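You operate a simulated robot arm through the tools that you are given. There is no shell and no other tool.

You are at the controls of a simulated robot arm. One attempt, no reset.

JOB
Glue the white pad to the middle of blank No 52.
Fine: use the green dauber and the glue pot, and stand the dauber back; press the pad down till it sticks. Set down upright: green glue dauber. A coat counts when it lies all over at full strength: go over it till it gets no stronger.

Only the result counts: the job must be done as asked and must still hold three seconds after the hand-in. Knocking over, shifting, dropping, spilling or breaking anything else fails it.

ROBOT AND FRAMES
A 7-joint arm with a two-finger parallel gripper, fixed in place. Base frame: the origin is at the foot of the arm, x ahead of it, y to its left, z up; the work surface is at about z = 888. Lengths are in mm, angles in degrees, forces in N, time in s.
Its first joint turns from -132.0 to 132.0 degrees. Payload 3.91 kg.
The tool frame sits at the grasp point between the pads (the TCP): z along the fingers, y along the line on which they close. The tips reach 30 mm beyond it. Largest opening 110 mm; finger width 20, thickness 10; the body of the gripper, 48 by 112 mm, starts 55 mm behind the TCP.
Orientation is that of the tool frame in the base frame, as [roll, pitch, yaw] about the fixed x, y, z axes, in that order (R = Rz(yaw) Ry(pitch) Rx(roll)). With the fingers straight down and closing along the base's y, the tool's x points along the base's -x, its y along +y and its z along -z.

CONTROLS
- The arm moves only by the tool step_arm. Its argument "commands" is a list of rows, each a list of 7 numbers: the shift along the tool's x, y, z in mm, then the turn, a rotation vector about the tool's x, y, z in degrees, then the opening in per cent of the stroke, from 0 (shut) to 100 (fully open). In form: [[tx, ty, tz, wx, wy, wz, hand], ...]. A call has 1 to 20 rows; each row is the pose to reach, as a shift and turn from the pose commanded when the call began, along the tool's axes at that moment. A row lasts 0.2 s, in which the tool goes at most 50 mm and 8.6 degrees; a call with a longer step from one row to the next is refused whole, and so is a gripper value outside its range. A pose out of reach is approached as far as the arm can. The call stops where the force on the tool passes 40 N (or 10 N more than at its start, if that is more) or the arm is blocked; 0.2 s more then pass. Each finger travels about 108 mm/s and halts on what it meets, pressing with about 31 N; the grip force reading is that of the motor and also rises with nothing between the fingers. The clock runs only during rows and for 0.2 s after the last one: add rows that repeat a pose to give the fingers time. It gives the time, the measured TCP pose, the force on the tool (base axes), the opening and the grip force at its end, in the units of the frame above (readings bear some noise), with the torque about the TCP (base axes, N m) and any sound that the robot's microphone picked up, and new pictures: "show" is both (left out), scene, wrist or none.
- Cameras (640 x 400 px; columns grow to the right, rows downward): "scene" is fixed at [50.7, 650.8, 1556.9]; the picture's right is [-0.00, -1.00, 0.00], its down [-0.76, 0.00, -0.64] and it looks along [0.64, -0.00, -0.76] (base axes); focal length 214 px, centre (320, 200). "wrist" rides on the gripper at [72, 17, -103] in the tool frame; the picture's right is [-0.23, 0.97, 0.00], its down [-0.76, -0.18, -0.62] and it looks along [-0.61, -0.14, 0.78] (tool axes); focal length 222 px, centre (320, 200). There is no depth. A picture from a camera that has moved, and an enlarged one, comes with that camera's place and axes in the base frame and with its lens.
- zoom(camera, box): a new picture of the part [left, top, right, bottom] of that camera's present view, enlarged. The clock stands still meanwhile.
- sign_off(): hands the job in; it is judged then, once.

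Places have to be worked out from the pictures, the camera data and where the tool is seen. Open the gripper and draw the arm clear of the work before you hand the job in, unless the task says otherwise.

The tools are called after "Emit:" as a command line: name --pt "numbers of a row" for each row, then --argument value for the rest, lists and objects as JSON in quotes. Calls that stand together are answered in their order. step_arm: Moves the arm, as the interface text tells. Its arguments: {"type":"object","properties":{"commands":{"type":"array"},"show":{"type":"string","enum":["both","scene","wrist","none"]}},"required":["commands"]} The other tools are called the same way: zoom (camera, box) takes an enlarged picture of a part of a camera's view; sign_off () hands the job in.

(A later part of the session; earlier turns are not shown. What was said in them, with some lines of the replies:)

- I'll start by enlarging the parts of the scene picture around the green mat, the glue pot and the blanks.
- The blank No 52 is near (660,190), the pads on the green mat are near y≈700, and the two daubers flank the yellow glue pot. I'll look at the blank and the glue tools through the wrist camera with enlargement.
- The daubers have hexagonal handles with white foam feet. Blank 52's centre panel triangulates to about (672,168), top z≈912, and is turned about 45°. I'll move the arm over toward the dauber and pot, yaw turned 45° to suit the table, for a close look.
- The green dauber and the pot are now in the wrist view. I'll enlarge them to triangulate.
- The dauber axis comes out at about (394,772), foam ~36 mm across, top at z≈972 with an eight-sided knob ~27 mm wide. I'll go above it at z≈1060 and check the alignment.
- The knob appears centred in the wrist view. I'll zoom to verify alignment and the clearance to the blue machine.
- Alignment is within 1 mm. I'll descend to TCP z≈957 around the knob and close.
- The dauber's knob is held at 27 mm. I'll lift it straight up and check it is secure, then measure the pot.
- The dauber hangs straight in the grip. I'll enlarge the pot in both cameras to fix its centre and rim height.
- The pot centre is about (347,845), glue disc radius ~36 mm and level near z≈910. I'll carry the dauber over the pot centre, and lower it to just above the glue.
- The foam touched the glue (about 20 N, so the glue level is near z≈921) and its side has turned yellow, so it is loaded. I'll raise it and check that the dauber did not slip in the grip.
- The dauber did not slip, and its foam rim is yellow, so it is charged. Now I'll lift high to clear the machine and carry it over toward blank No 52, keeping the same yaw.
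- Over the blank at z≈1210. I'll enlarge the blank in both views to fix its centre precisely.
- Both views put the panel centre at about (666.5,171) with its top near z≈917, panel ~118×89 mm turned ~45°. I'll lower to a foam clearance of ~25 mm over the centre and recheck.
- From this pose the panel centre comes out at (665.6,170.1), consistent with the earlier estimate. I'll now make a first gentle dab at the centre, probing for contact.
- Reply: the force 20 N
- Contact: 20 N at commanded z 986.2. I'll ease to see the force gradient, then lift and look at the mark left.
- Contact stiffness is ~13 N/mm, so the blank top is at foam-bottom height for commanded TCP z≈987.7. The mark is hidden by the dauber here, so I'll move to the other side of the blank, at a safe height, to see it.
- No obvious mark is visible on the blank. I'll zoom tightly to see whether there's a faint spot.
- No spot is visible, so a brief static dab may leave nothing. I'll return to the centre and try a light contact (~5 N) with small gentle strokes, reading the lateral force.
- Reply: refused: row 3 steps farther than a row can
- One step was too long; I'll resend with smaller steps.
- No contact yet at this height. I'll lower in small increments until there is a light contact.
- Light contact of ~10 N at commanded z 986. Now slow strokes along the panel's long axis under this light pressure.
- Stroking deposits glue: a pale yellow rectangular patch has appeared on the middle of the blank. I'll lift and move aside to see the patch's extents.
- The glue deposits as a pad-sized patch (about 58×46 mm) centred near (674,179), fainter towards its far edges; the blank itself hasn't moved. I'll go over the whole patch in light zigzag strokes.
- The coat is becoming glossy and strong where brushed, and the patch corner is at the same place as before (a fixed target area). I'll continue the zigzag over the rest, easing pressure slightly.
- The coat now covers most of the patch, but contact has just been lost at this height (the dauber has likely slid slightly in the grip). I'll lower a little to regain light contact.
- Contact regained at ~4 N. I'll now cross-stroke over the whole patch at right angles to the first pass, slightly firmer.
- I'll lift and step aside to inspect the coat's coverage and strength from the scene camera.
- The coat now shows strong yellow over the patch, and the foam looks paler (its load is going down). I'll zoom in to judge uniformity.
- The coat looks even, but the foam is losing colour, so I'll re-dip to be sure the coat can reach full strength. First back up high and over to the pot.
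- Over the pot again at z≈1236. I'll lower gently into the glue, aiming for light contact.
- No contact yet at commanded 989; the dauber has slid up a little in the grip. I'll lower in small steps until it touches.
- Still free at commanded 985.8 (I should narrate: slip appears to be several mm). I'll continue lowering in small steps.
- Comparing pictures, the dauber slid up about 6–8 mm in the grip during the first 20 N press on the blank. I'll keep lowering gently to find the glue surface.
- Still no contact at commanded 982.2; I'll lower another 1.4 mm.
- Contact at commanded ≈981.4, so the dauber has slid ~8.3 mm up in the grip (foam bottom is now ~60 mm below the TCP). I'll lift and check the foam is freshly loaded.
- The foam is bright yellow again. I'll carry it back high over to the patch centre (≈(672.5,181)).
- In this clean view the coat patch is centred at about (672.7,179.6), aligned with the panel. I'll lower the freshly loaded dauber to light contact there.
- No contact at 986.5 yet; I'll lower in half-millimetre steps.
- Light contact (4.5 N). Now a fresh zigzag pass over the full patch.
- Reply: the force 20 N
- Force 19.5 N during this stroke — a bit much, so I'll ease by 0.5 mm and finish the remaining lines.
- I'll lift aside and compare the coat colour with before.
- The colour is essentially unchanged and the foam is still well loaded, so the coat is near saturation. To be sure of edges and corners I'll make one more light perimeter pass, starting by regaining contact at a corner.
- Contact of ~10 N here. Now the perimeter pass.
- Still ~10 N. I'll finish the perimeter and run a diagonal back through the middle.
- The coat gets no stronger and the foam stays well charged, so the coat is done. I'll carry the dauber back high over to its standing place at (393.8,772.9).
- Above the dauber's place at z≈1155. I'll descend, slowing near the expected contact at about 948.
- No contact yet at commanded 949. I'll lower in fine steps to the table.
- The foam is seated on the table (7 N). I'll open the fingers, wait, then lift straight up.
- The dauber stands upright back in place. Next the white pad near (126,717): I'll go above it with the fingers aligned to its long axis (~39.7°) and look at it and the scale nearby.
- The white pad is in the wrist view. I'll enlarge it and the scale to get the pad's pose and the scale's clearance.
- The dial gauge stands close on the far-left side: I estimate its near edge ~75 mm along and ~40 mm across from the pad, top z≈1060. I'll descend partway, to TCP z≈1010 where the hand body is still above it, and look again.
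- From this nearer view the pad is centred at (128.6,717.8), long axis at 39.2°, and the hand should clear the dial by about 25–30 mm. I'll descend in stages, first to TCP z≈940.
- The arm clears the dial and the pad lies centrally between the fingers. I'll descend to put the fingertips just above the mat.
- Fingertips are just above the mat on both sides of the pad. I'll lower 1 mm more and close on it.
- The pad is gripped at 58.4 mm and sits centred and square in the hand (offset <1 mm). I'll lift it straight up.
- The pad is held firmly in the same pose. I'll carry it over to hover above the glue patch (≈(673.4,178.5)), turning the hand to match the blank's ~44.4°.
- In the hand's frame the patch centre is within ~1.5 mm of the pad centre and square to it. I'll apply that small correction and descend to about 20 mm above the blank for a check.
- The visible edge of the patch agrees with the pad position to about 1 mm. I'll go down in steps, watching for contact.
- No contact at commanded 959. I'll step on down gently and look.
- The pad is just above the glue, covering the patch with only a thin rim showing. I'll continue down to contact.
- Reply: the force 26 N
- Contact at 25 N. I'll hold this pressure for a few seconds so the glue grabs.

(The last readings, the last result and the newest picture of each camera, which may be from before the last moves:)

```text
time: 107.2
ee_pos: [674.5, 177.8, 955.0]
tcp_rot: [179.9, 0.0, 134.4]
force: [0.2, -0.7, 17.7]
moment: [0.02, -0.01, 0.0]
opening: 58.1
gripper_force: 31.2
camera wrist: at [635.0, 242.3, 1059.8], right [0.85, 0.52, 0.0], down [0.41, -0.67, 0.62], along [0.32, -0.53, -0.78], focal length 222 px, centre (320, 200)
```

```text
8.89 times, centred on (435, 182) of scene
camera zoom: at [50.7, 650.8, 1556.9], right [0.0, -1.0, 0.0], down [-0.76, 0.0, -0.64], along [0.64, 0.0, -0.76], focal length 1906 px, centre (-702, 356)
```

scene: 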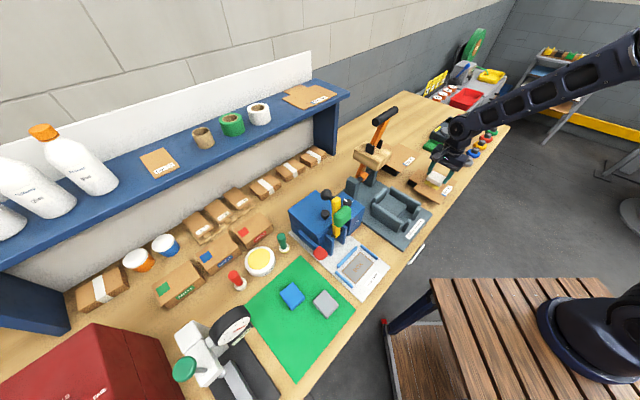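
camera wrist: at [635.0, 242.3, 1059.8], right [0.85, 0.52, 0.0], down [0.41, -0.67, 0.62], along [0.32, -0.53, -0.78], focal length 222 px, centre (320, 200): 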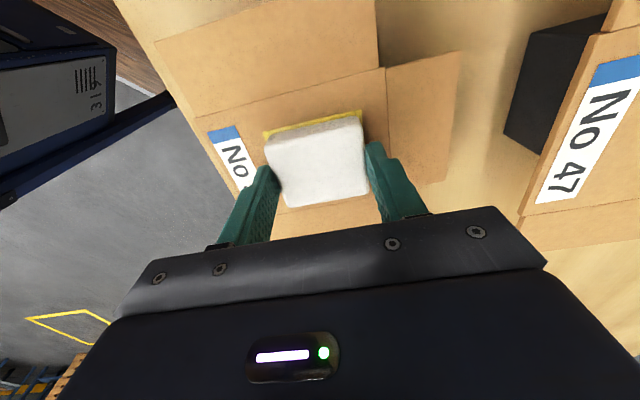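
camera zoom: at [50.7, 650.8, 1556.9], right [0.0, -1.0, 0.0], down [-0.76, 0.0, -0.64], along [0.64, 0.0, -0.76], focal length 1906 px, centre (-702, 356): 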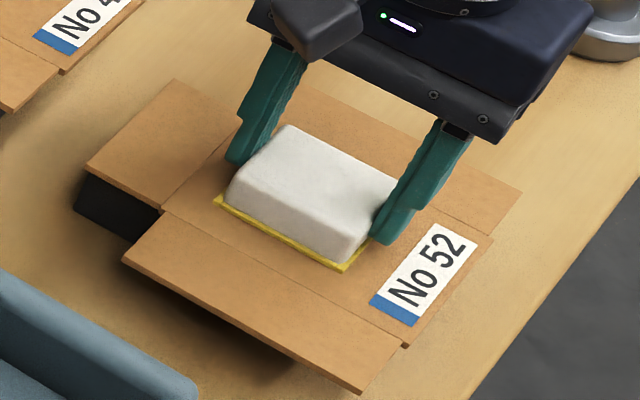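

A crisp bead of glue has squeezed out around the pad – it looks bonded. I'll ease the pressure, then open the fingers and lift clear.

Emit:
step_arm --pt "0 0 -1.0 0 0 0 30" --pt "0 0 -1.4 0 0 0 56" --pt "0 0 -1.4 0 0 0 60" --pt "0 0 -1.4 0 0 0 66" --pt "0 0 -1.4 0 0 0 72" --pt "0 0 -1.4 0 0 0 72" --pt "0 0 -10 0 0 0 72" --pt "0 0 -30 0 0 0 72" --pt "0 0 -70 0 0 0 72" --pt "0 0 -70 0 0 0 72" --show "both"

Emit:
zoom --camera "wrist" --box '[200, 0, 440, 180]'

Emit:
zoom --camera "scene" --box '[405, 160, 465, 205]'

```text
time: 109.4
ee_pos: [674.0, 177.2, 1025.6]
tcp_rot: [180.0, 0.0, 134.4]
force: [-0.1, -0.8, 0.1]
moment: [-0.03, 0.01, -0.03]
opening: 79.4
gripper_force: 0.2
camera wrist: at [635.5, 242.2, 1129.8], right [0.85, 0.52, 0.0], down [0.41, -0.67, 0.62], along [0.32, -0.53, -0.78], focal length 222 px, centre (320, 200)
```

scene: 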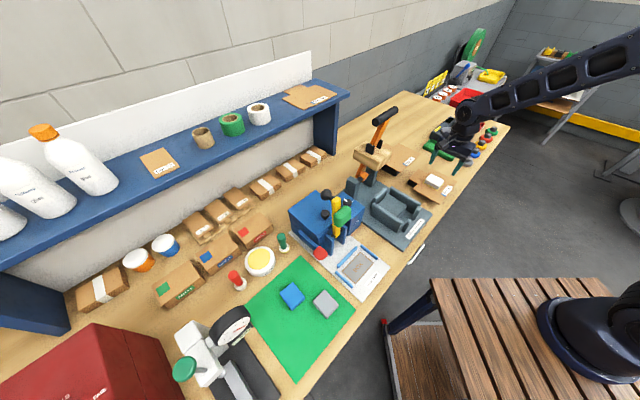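
wrist: 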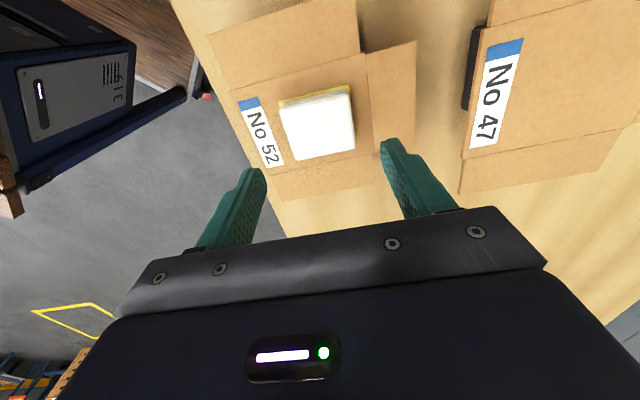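

```text
2.22 times, centred on (320, 90) of wrist
camera zoom: at [635.5, 242.2, 1129.8], right [0.85, 0.52, 0.0], down [0.41, -0.67, 0.62], along [0.32, -0.53, -0.78], focal length 494 px, centre (320, 444)
```

zoom: 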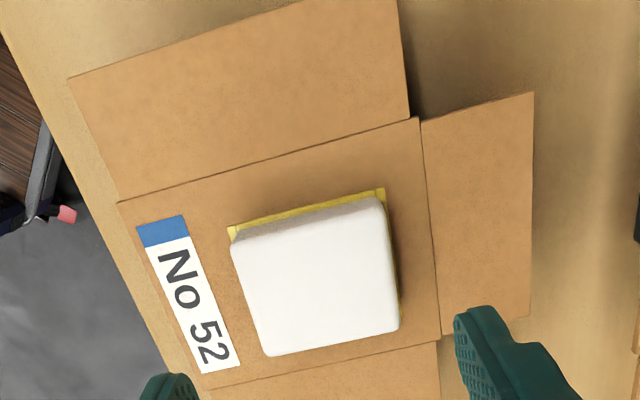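

```text
8.89 times, centred on (435, 182) of scene
camera zoom: at [50.7, 650.8, 1556.9], right [0.0, -1.0, 0.0], down [-0.76, 0.0, -0.64], along [0.64, 0.0, -0.76], focal length 1906 px, centre (-702, 356)
```

zoom: 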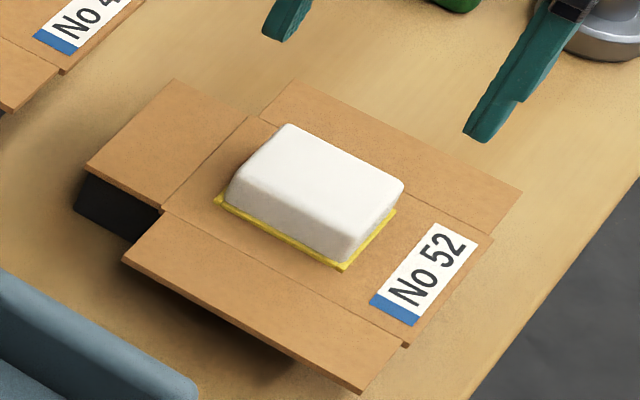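

The pad stays down with the glue bead all round. For good measure I'll close the fingers and press on its top centre once more, approaching step by step.

Emit:
step_arm --pt "0 0 0 0 0 0 40" --pt "0 0 0 0 0 0 10" --pt "0 0 0 0 0 0 0" --pt "0 0 0 0 0 0 0" --pt "0 0 20 0 0 0 0" --pt "0 0 36 0 0 0 0" --pt "0 0 42 0 0 0 0" --pt "0 0 46 0 0 0 0" --pt "0 0 46 0 0 0 0" --show "wrist"

Emit:
zoom --camera "scene" --box '[405, 150, 475, 205]'

```text
time: 111.4
ee_pos: [674.0, 177.9, 979.8]
tcp_rot: [180.0, 0.1, 134.5]
force: [0.1, -0.8, -0.2]
moment: [0.05, 0.02, 0.01]
opening: 0.2
gripper_force: 30.8
camera wrist: at [635.0, 242.3, 1083.5], right [0.85, 0.52, 0.0], down [0.41, -0.67, 0.62], along [0.32, -0.53, -0.78], focal length 222 px, centre (320, 200)
```

wrist: 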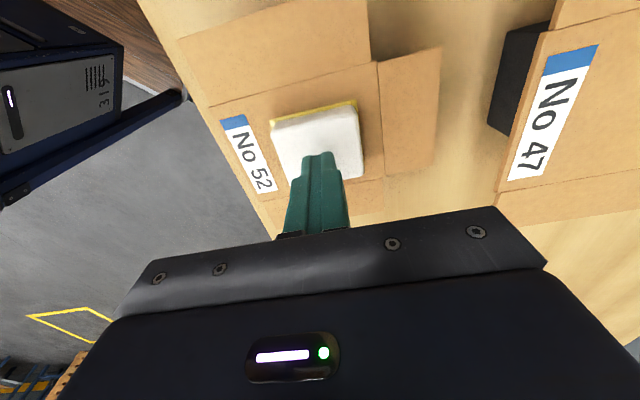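

```text
7.27 times, centred on (440, 178) of scene
camera zoom: at [50.7, 650.8, 1556.9], right [0.0, -1.0, 0.0], down [-0.76, 0.0, -0.64], along [0.64, 0.0, -0.76], focal length 1560 px, centre (-553, 364)
```

zoom: 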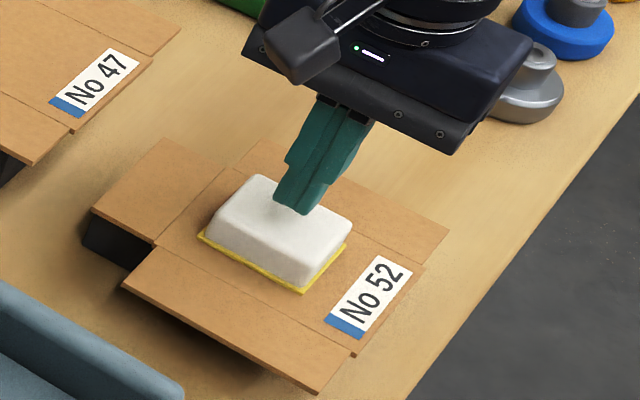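

The closed fingers are over the pad's middle, not yet touching. I'll step down to contact.

Emit:
step_arm --pt "0 0 1.5 0 0 0 0" --pt "0 0 3 0 0 0 0" --pt "0 0 3 0 0 0 0" --show "none"

Emit:
step_arm --pt "0 0 1 0 0 0 0" --pt "0 0 2 0 0 0 0" --pt "0 0 2 0 0 0 0" --show "none"

```text
time: 112.2
ee_pos: [674.3, 177.6, 977.1]
tcp_rot: [-180.0, 0.0, 134.3]
force: [1.1, 0.1, -1.1]
moment: [0.0, -0.01, -0.04]
opening: 0.1
gripper_force: 31.1
```

```text
time: 113.0
ee_pos: [674.9, 177.9, 975.1]
tcp_rot: [179.9, 0.0, 134.4]
force: [0.9, 0.0, -0.1]
moment: [0.0, -0.01, 0.02]
opening: 0.2
gripper_force: 30.9
```

Still free at commanded 974.3; continuing down in small steps.

Emit:
step_arm --pt "0 0 1 0 0 0 0" --pt "0 0 2 0 0 0 0" --pt "0 0 2 0 0 0 0" --show "none"

Emit:
step_arm --pt "0 0 0.8 0 0 0 0" --pt "0 0 1.5 0 0 0 0" --pt "0 0 1.5 0 0 0 0" --show "none"

```text
time: 113.8
ee_pos: [673.8, 178.3, 972.8]
tcp_rot: [-179.9, 0.1, 134.4]
force: [-0.6, -0.3, 0.3]
moment: [0.0, 0.0, 0.0]
opening: 0.1
gripper_force: 31.3
```

```text
time: 114.6
ee_pos: [674.7, 178.0, 971.9]
tcp_rot: [179.9, 0.0, 134.3]
force: [-0.1, -0.8, -0.1]
moment: [0.0, 0.0, 0.0]
opening: 0.3
gripper_force: 30.8
```

No contact at 970.8 yet; I'll go on carefully.

Emit:
step_arm --pt "0 0 0.8 0 0 0 0" --pt "0 0 1.5 0 0 0 0" --pt "0 0 1.5 0 0 0 0" --show "none"

Emit:
zoom --camera "scene" --box '[415, 160, 455, 195]'

```text
time: 115.4
ee_pos: [674.3, 177.9, 969.6]
tcp_rot: [180.0, 0.0, 134.5]
force: [1.3, 0.1, 1.6]
moment: [0.01, -0.01, 0.04]
opening: 0.0
gripper_force: 31.5
```

```text
11.43 times, centred on (435, 178) of scene
camera zoom: at [50.7, 650.8, 1556.9], right [0.0, -1.0, 0.0], down [-0.76, 0.0, -0.64], along [0.64, 0.0, -0.76], focal length 2451 px, centre (-994, 457)
```

zoom: 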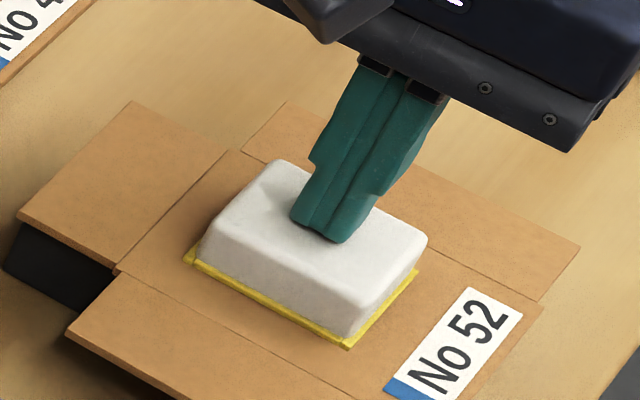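

Just touching (1.6 N). I'll press 1.5 mm further and hold a couple of seconds.

Emit:
step_arm --pt "0 0 0.7 0 0 0 0" --pt "0 0 1.4 0 0 0 0" --pt "0 0 1.7 0 0 0 0" --pt "0 0 1.7 0 0 0 0" --pt "0 0 1.7 0 0 0 0" --pt "0 0 1.7 0 0 0 0" --pt "0 0 1.7 0 0 0 0" --pt "0 0 1.7 0 0 0 0" --pt "0 0 1.7 0 0 0 0" --pt "0 0 1.7 0 0 0 0" --pt "0 0 1.7 0 0 0 0" --pt "0 0 1.7 0 0 0 0" --show "none"

```text
time: 118.0
ee_pos: [673.5, 178.6, 968.4]
tcp_rot: [180.0, 0.0, 134.5]
force: [1.2, 0.4, 26.5]
moment: [0.01, 0.0, -0.01]
opening: 0.0
gripper_force: 30.8
```

Held at 26.5 N. I'll hold a little longer, then lift straight off and retreat clear.

Emit:
step_arm --pt "0 0 0 0 0 0 0" --pt "0 0 0 0 0 0 0" --pt "0 0 0 0 0 0 0" --pt "0 0 0 0 0 0 0" --pt "0 0 0 0 0 0 0" --pt "0 0 0 0 0 0 0" --pt "0 0 0 0 0 0 0" --pt "0 0 -3 0 0 0 0" --pt "0 0 -30 0 0 0 0" --pt "0 0 -75 0 0 0 0" --pt "0 0 -120 0 0 0 20" --pt "0 0 -165 0 0 0 40" --pt "0 0 -210 0 0 0 60" --pt "0 0 -255 0 0 0 60" --pt "0 0 -255 0 0 0 60" --show "both"

Emit:
zoom --camera "wrist" --box '[240, 0, 400, 130]'

Emit:
zoom --camera "scene" --box '[405, 160, 465, 205]'

Emit:
zoom --camera "scene" --box '[220, 220, 380, 380]'

```text
time: 121.2
ee_pos: [674.4, 178.1, 1222.2]
tcp_rot: [180.0, 0.0, 134.4]
force: [-0.6, -0.4, -0.7]
moment: [0.0, 0.01, 0.02]
opening: 66.2
gripper_force: 0.0
camera wrist: at [634.8, 242.5, 1327.1], right [0.85, 0.52, 0.0], down [0.41, -0.67, 0.62], along [0.32, -0.53, -0.78], focal length 222 px, centre (320, 200)
```

scene: 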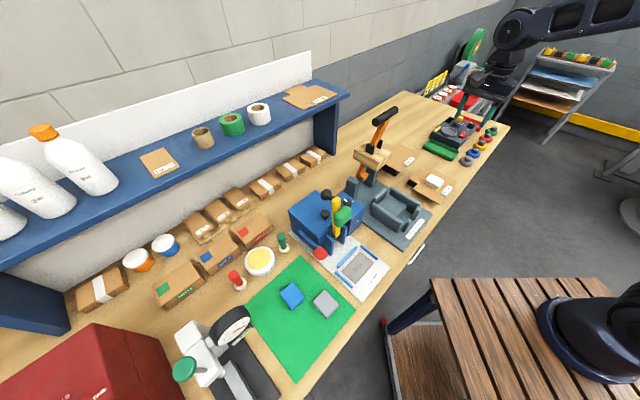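
wrist: 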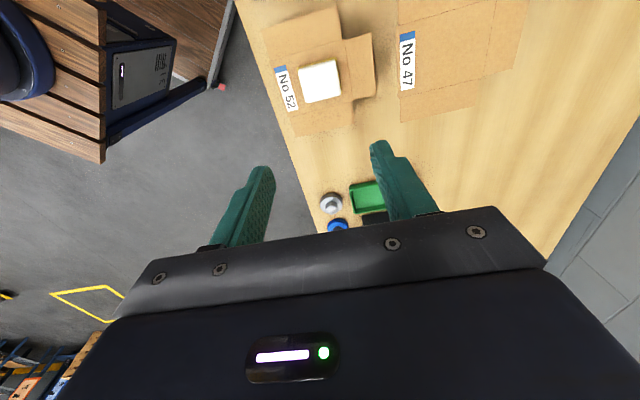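

```text
3.08 times, centred on (320, 65) of wrist
camera zoom: at [634.8, 242.5, 1327.1], right [0.85, 0.52, 0.0], down [0.41, -0.67, 0.62], along [0.32, -0.53, -0.78], focal length 684 px, centre (320, 615)
```

zoom: 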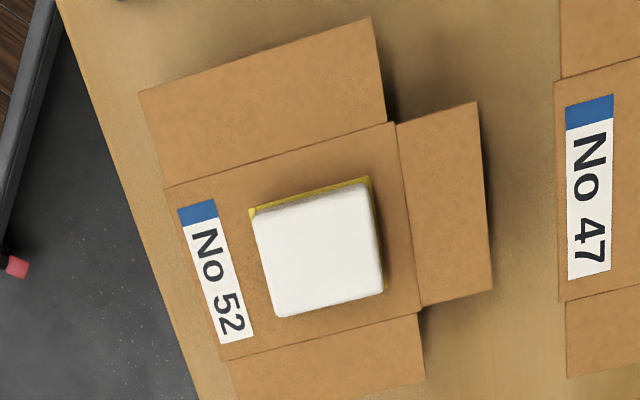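

```text
8.89 times, centred on (435, 182) of scene
camera zoom: at [50.7, 650.8, 1556.9], right [0.0, -1.0, 0.0], down [-0.76, 0.0, -0.64], along [0.64, 0.0, -0.76], focal length 1906 px, centre (-702, 356)
```

zoom: 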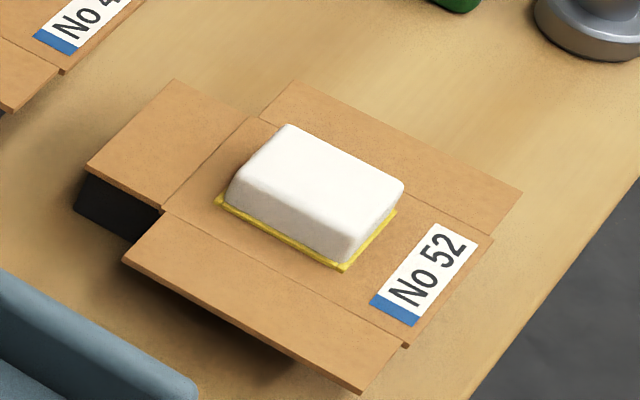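

```text
2.50 times, centred on (300, 300) of scene
camera zoom: at [50.7, 650.8, 1556.9], right [0.0, -1.0, 0.0], down [-0.76, 0.0, -0.64], along [0.64, 0.0, -0.76], focal length 536 px, centre (370, -50)
```

zoom: 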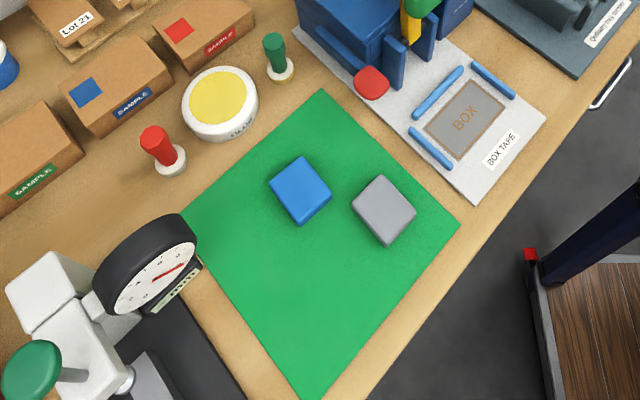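

The pad sits squarely on the glued patch of blank No 52 with a bead all round. The green dauber stands upright in its place, nothing else looks disturbed, and the open hand is well above the work. I'll draw back a little more before handing in.

Emit:
step_arm --pt "30 -20 -20 0 0 0 80" --pt "60 -40 -40 0 0 0 100" --pt "90 -60 -60 0 0 0 100" --pt "90 -60 -60 0 0 0 100" --show "scene"

Emit:
zoom --camera "scene" --box '[405, 160, 465, 205]'

Emit:
zoom --camera "scene" --box '[252, 220, 302, 265]'

```text
time: 122.2
ee_pos: [567.1, 201.9, 1282.9]
tcp_rot: [-180.0, -0.1, 134.4]
force: [1.3, 0.1, 0.5]
moment: [-0.01, 0.01, -0.02]
opening: 109.9
gripper_force: 0.0
```

scene: 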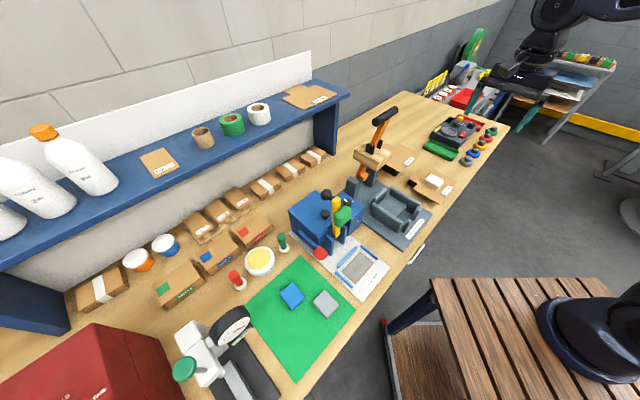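

```text
8.89 times, centred on (435, 182) of scene
camera zoom: at [50.7, 650.8, 1556.9], right [0.0, -1.0, 0.0], down [-0.76, 0.0, -0.64], along [0.64, 0.0, -0.76], focal length 1906 px, centre (-702, 356)
```

zoom: 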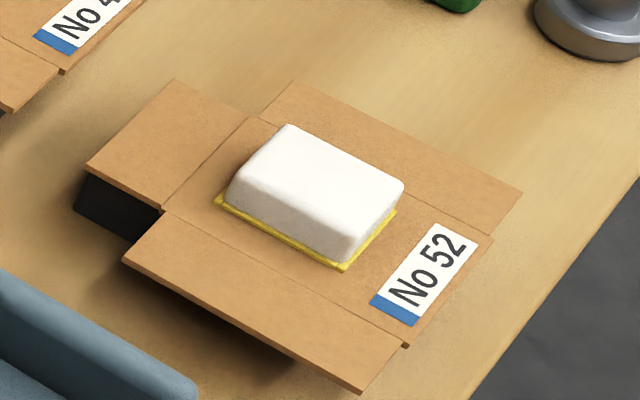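

```text
8.89 times, centred on (277, 242) of scene
camera zoom: at [50.7, 650.8, 1556.9], right [0.0, -1.0, 0.0], down [-0.76, 0.0, -0.64], along [0.64, 0.0, -0.76], focal length 1906 px, centre (702, -178)
```

zoom: 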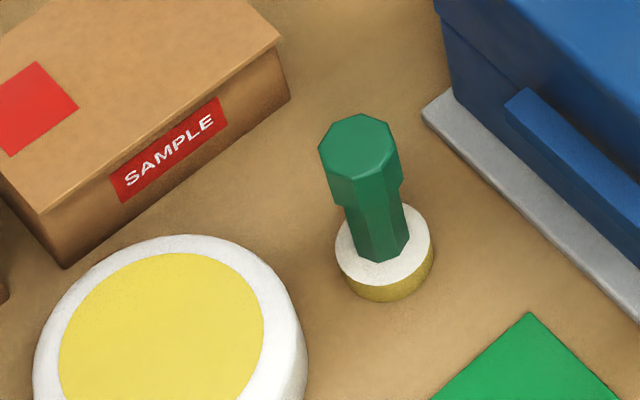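

The pad is stuck down on the glued patch of blank No 52, and the green dauber stands upright where it came from. The arm is clear with the gripper open, so I'm handing in.

Emit:
sign_off

```text
The job is handed in.
```

I glued the white pad onto blank No 52 and handed the job in; the result of the judging is not back yet.

- **Coat:** I went over the patch with the green dauber, dipped it again, and made further passes. The last passes made the colour no stronger, and the dauber still held glue.
- **Pad:** It sits square on the glue patch with a bead of glue along its visible edges. I pressed it at 18–26 N for about 4 seconds in the grip. After releasing it I pressed again at about 26 N from above for about 3 seconds. It stayed put when I let go.
- **Position:** The glue would only take in one pad-sized area, about 11 mm from the centre of the blank's middle panel, away from the label. I took that area as the intended middle and placed the pad there, so if "middle" means the exact panel centre, the pad is off by that much.
- **Dauber:** It stands upright back in its original spot. It had slid about 8 mm in the gripper during the first press on the blank, which did not affect setting it down.
- **Other items:** Blank No 52 moved by about 1–2 mm during the strokes. Nothing else looked disturbed in the final pictures.
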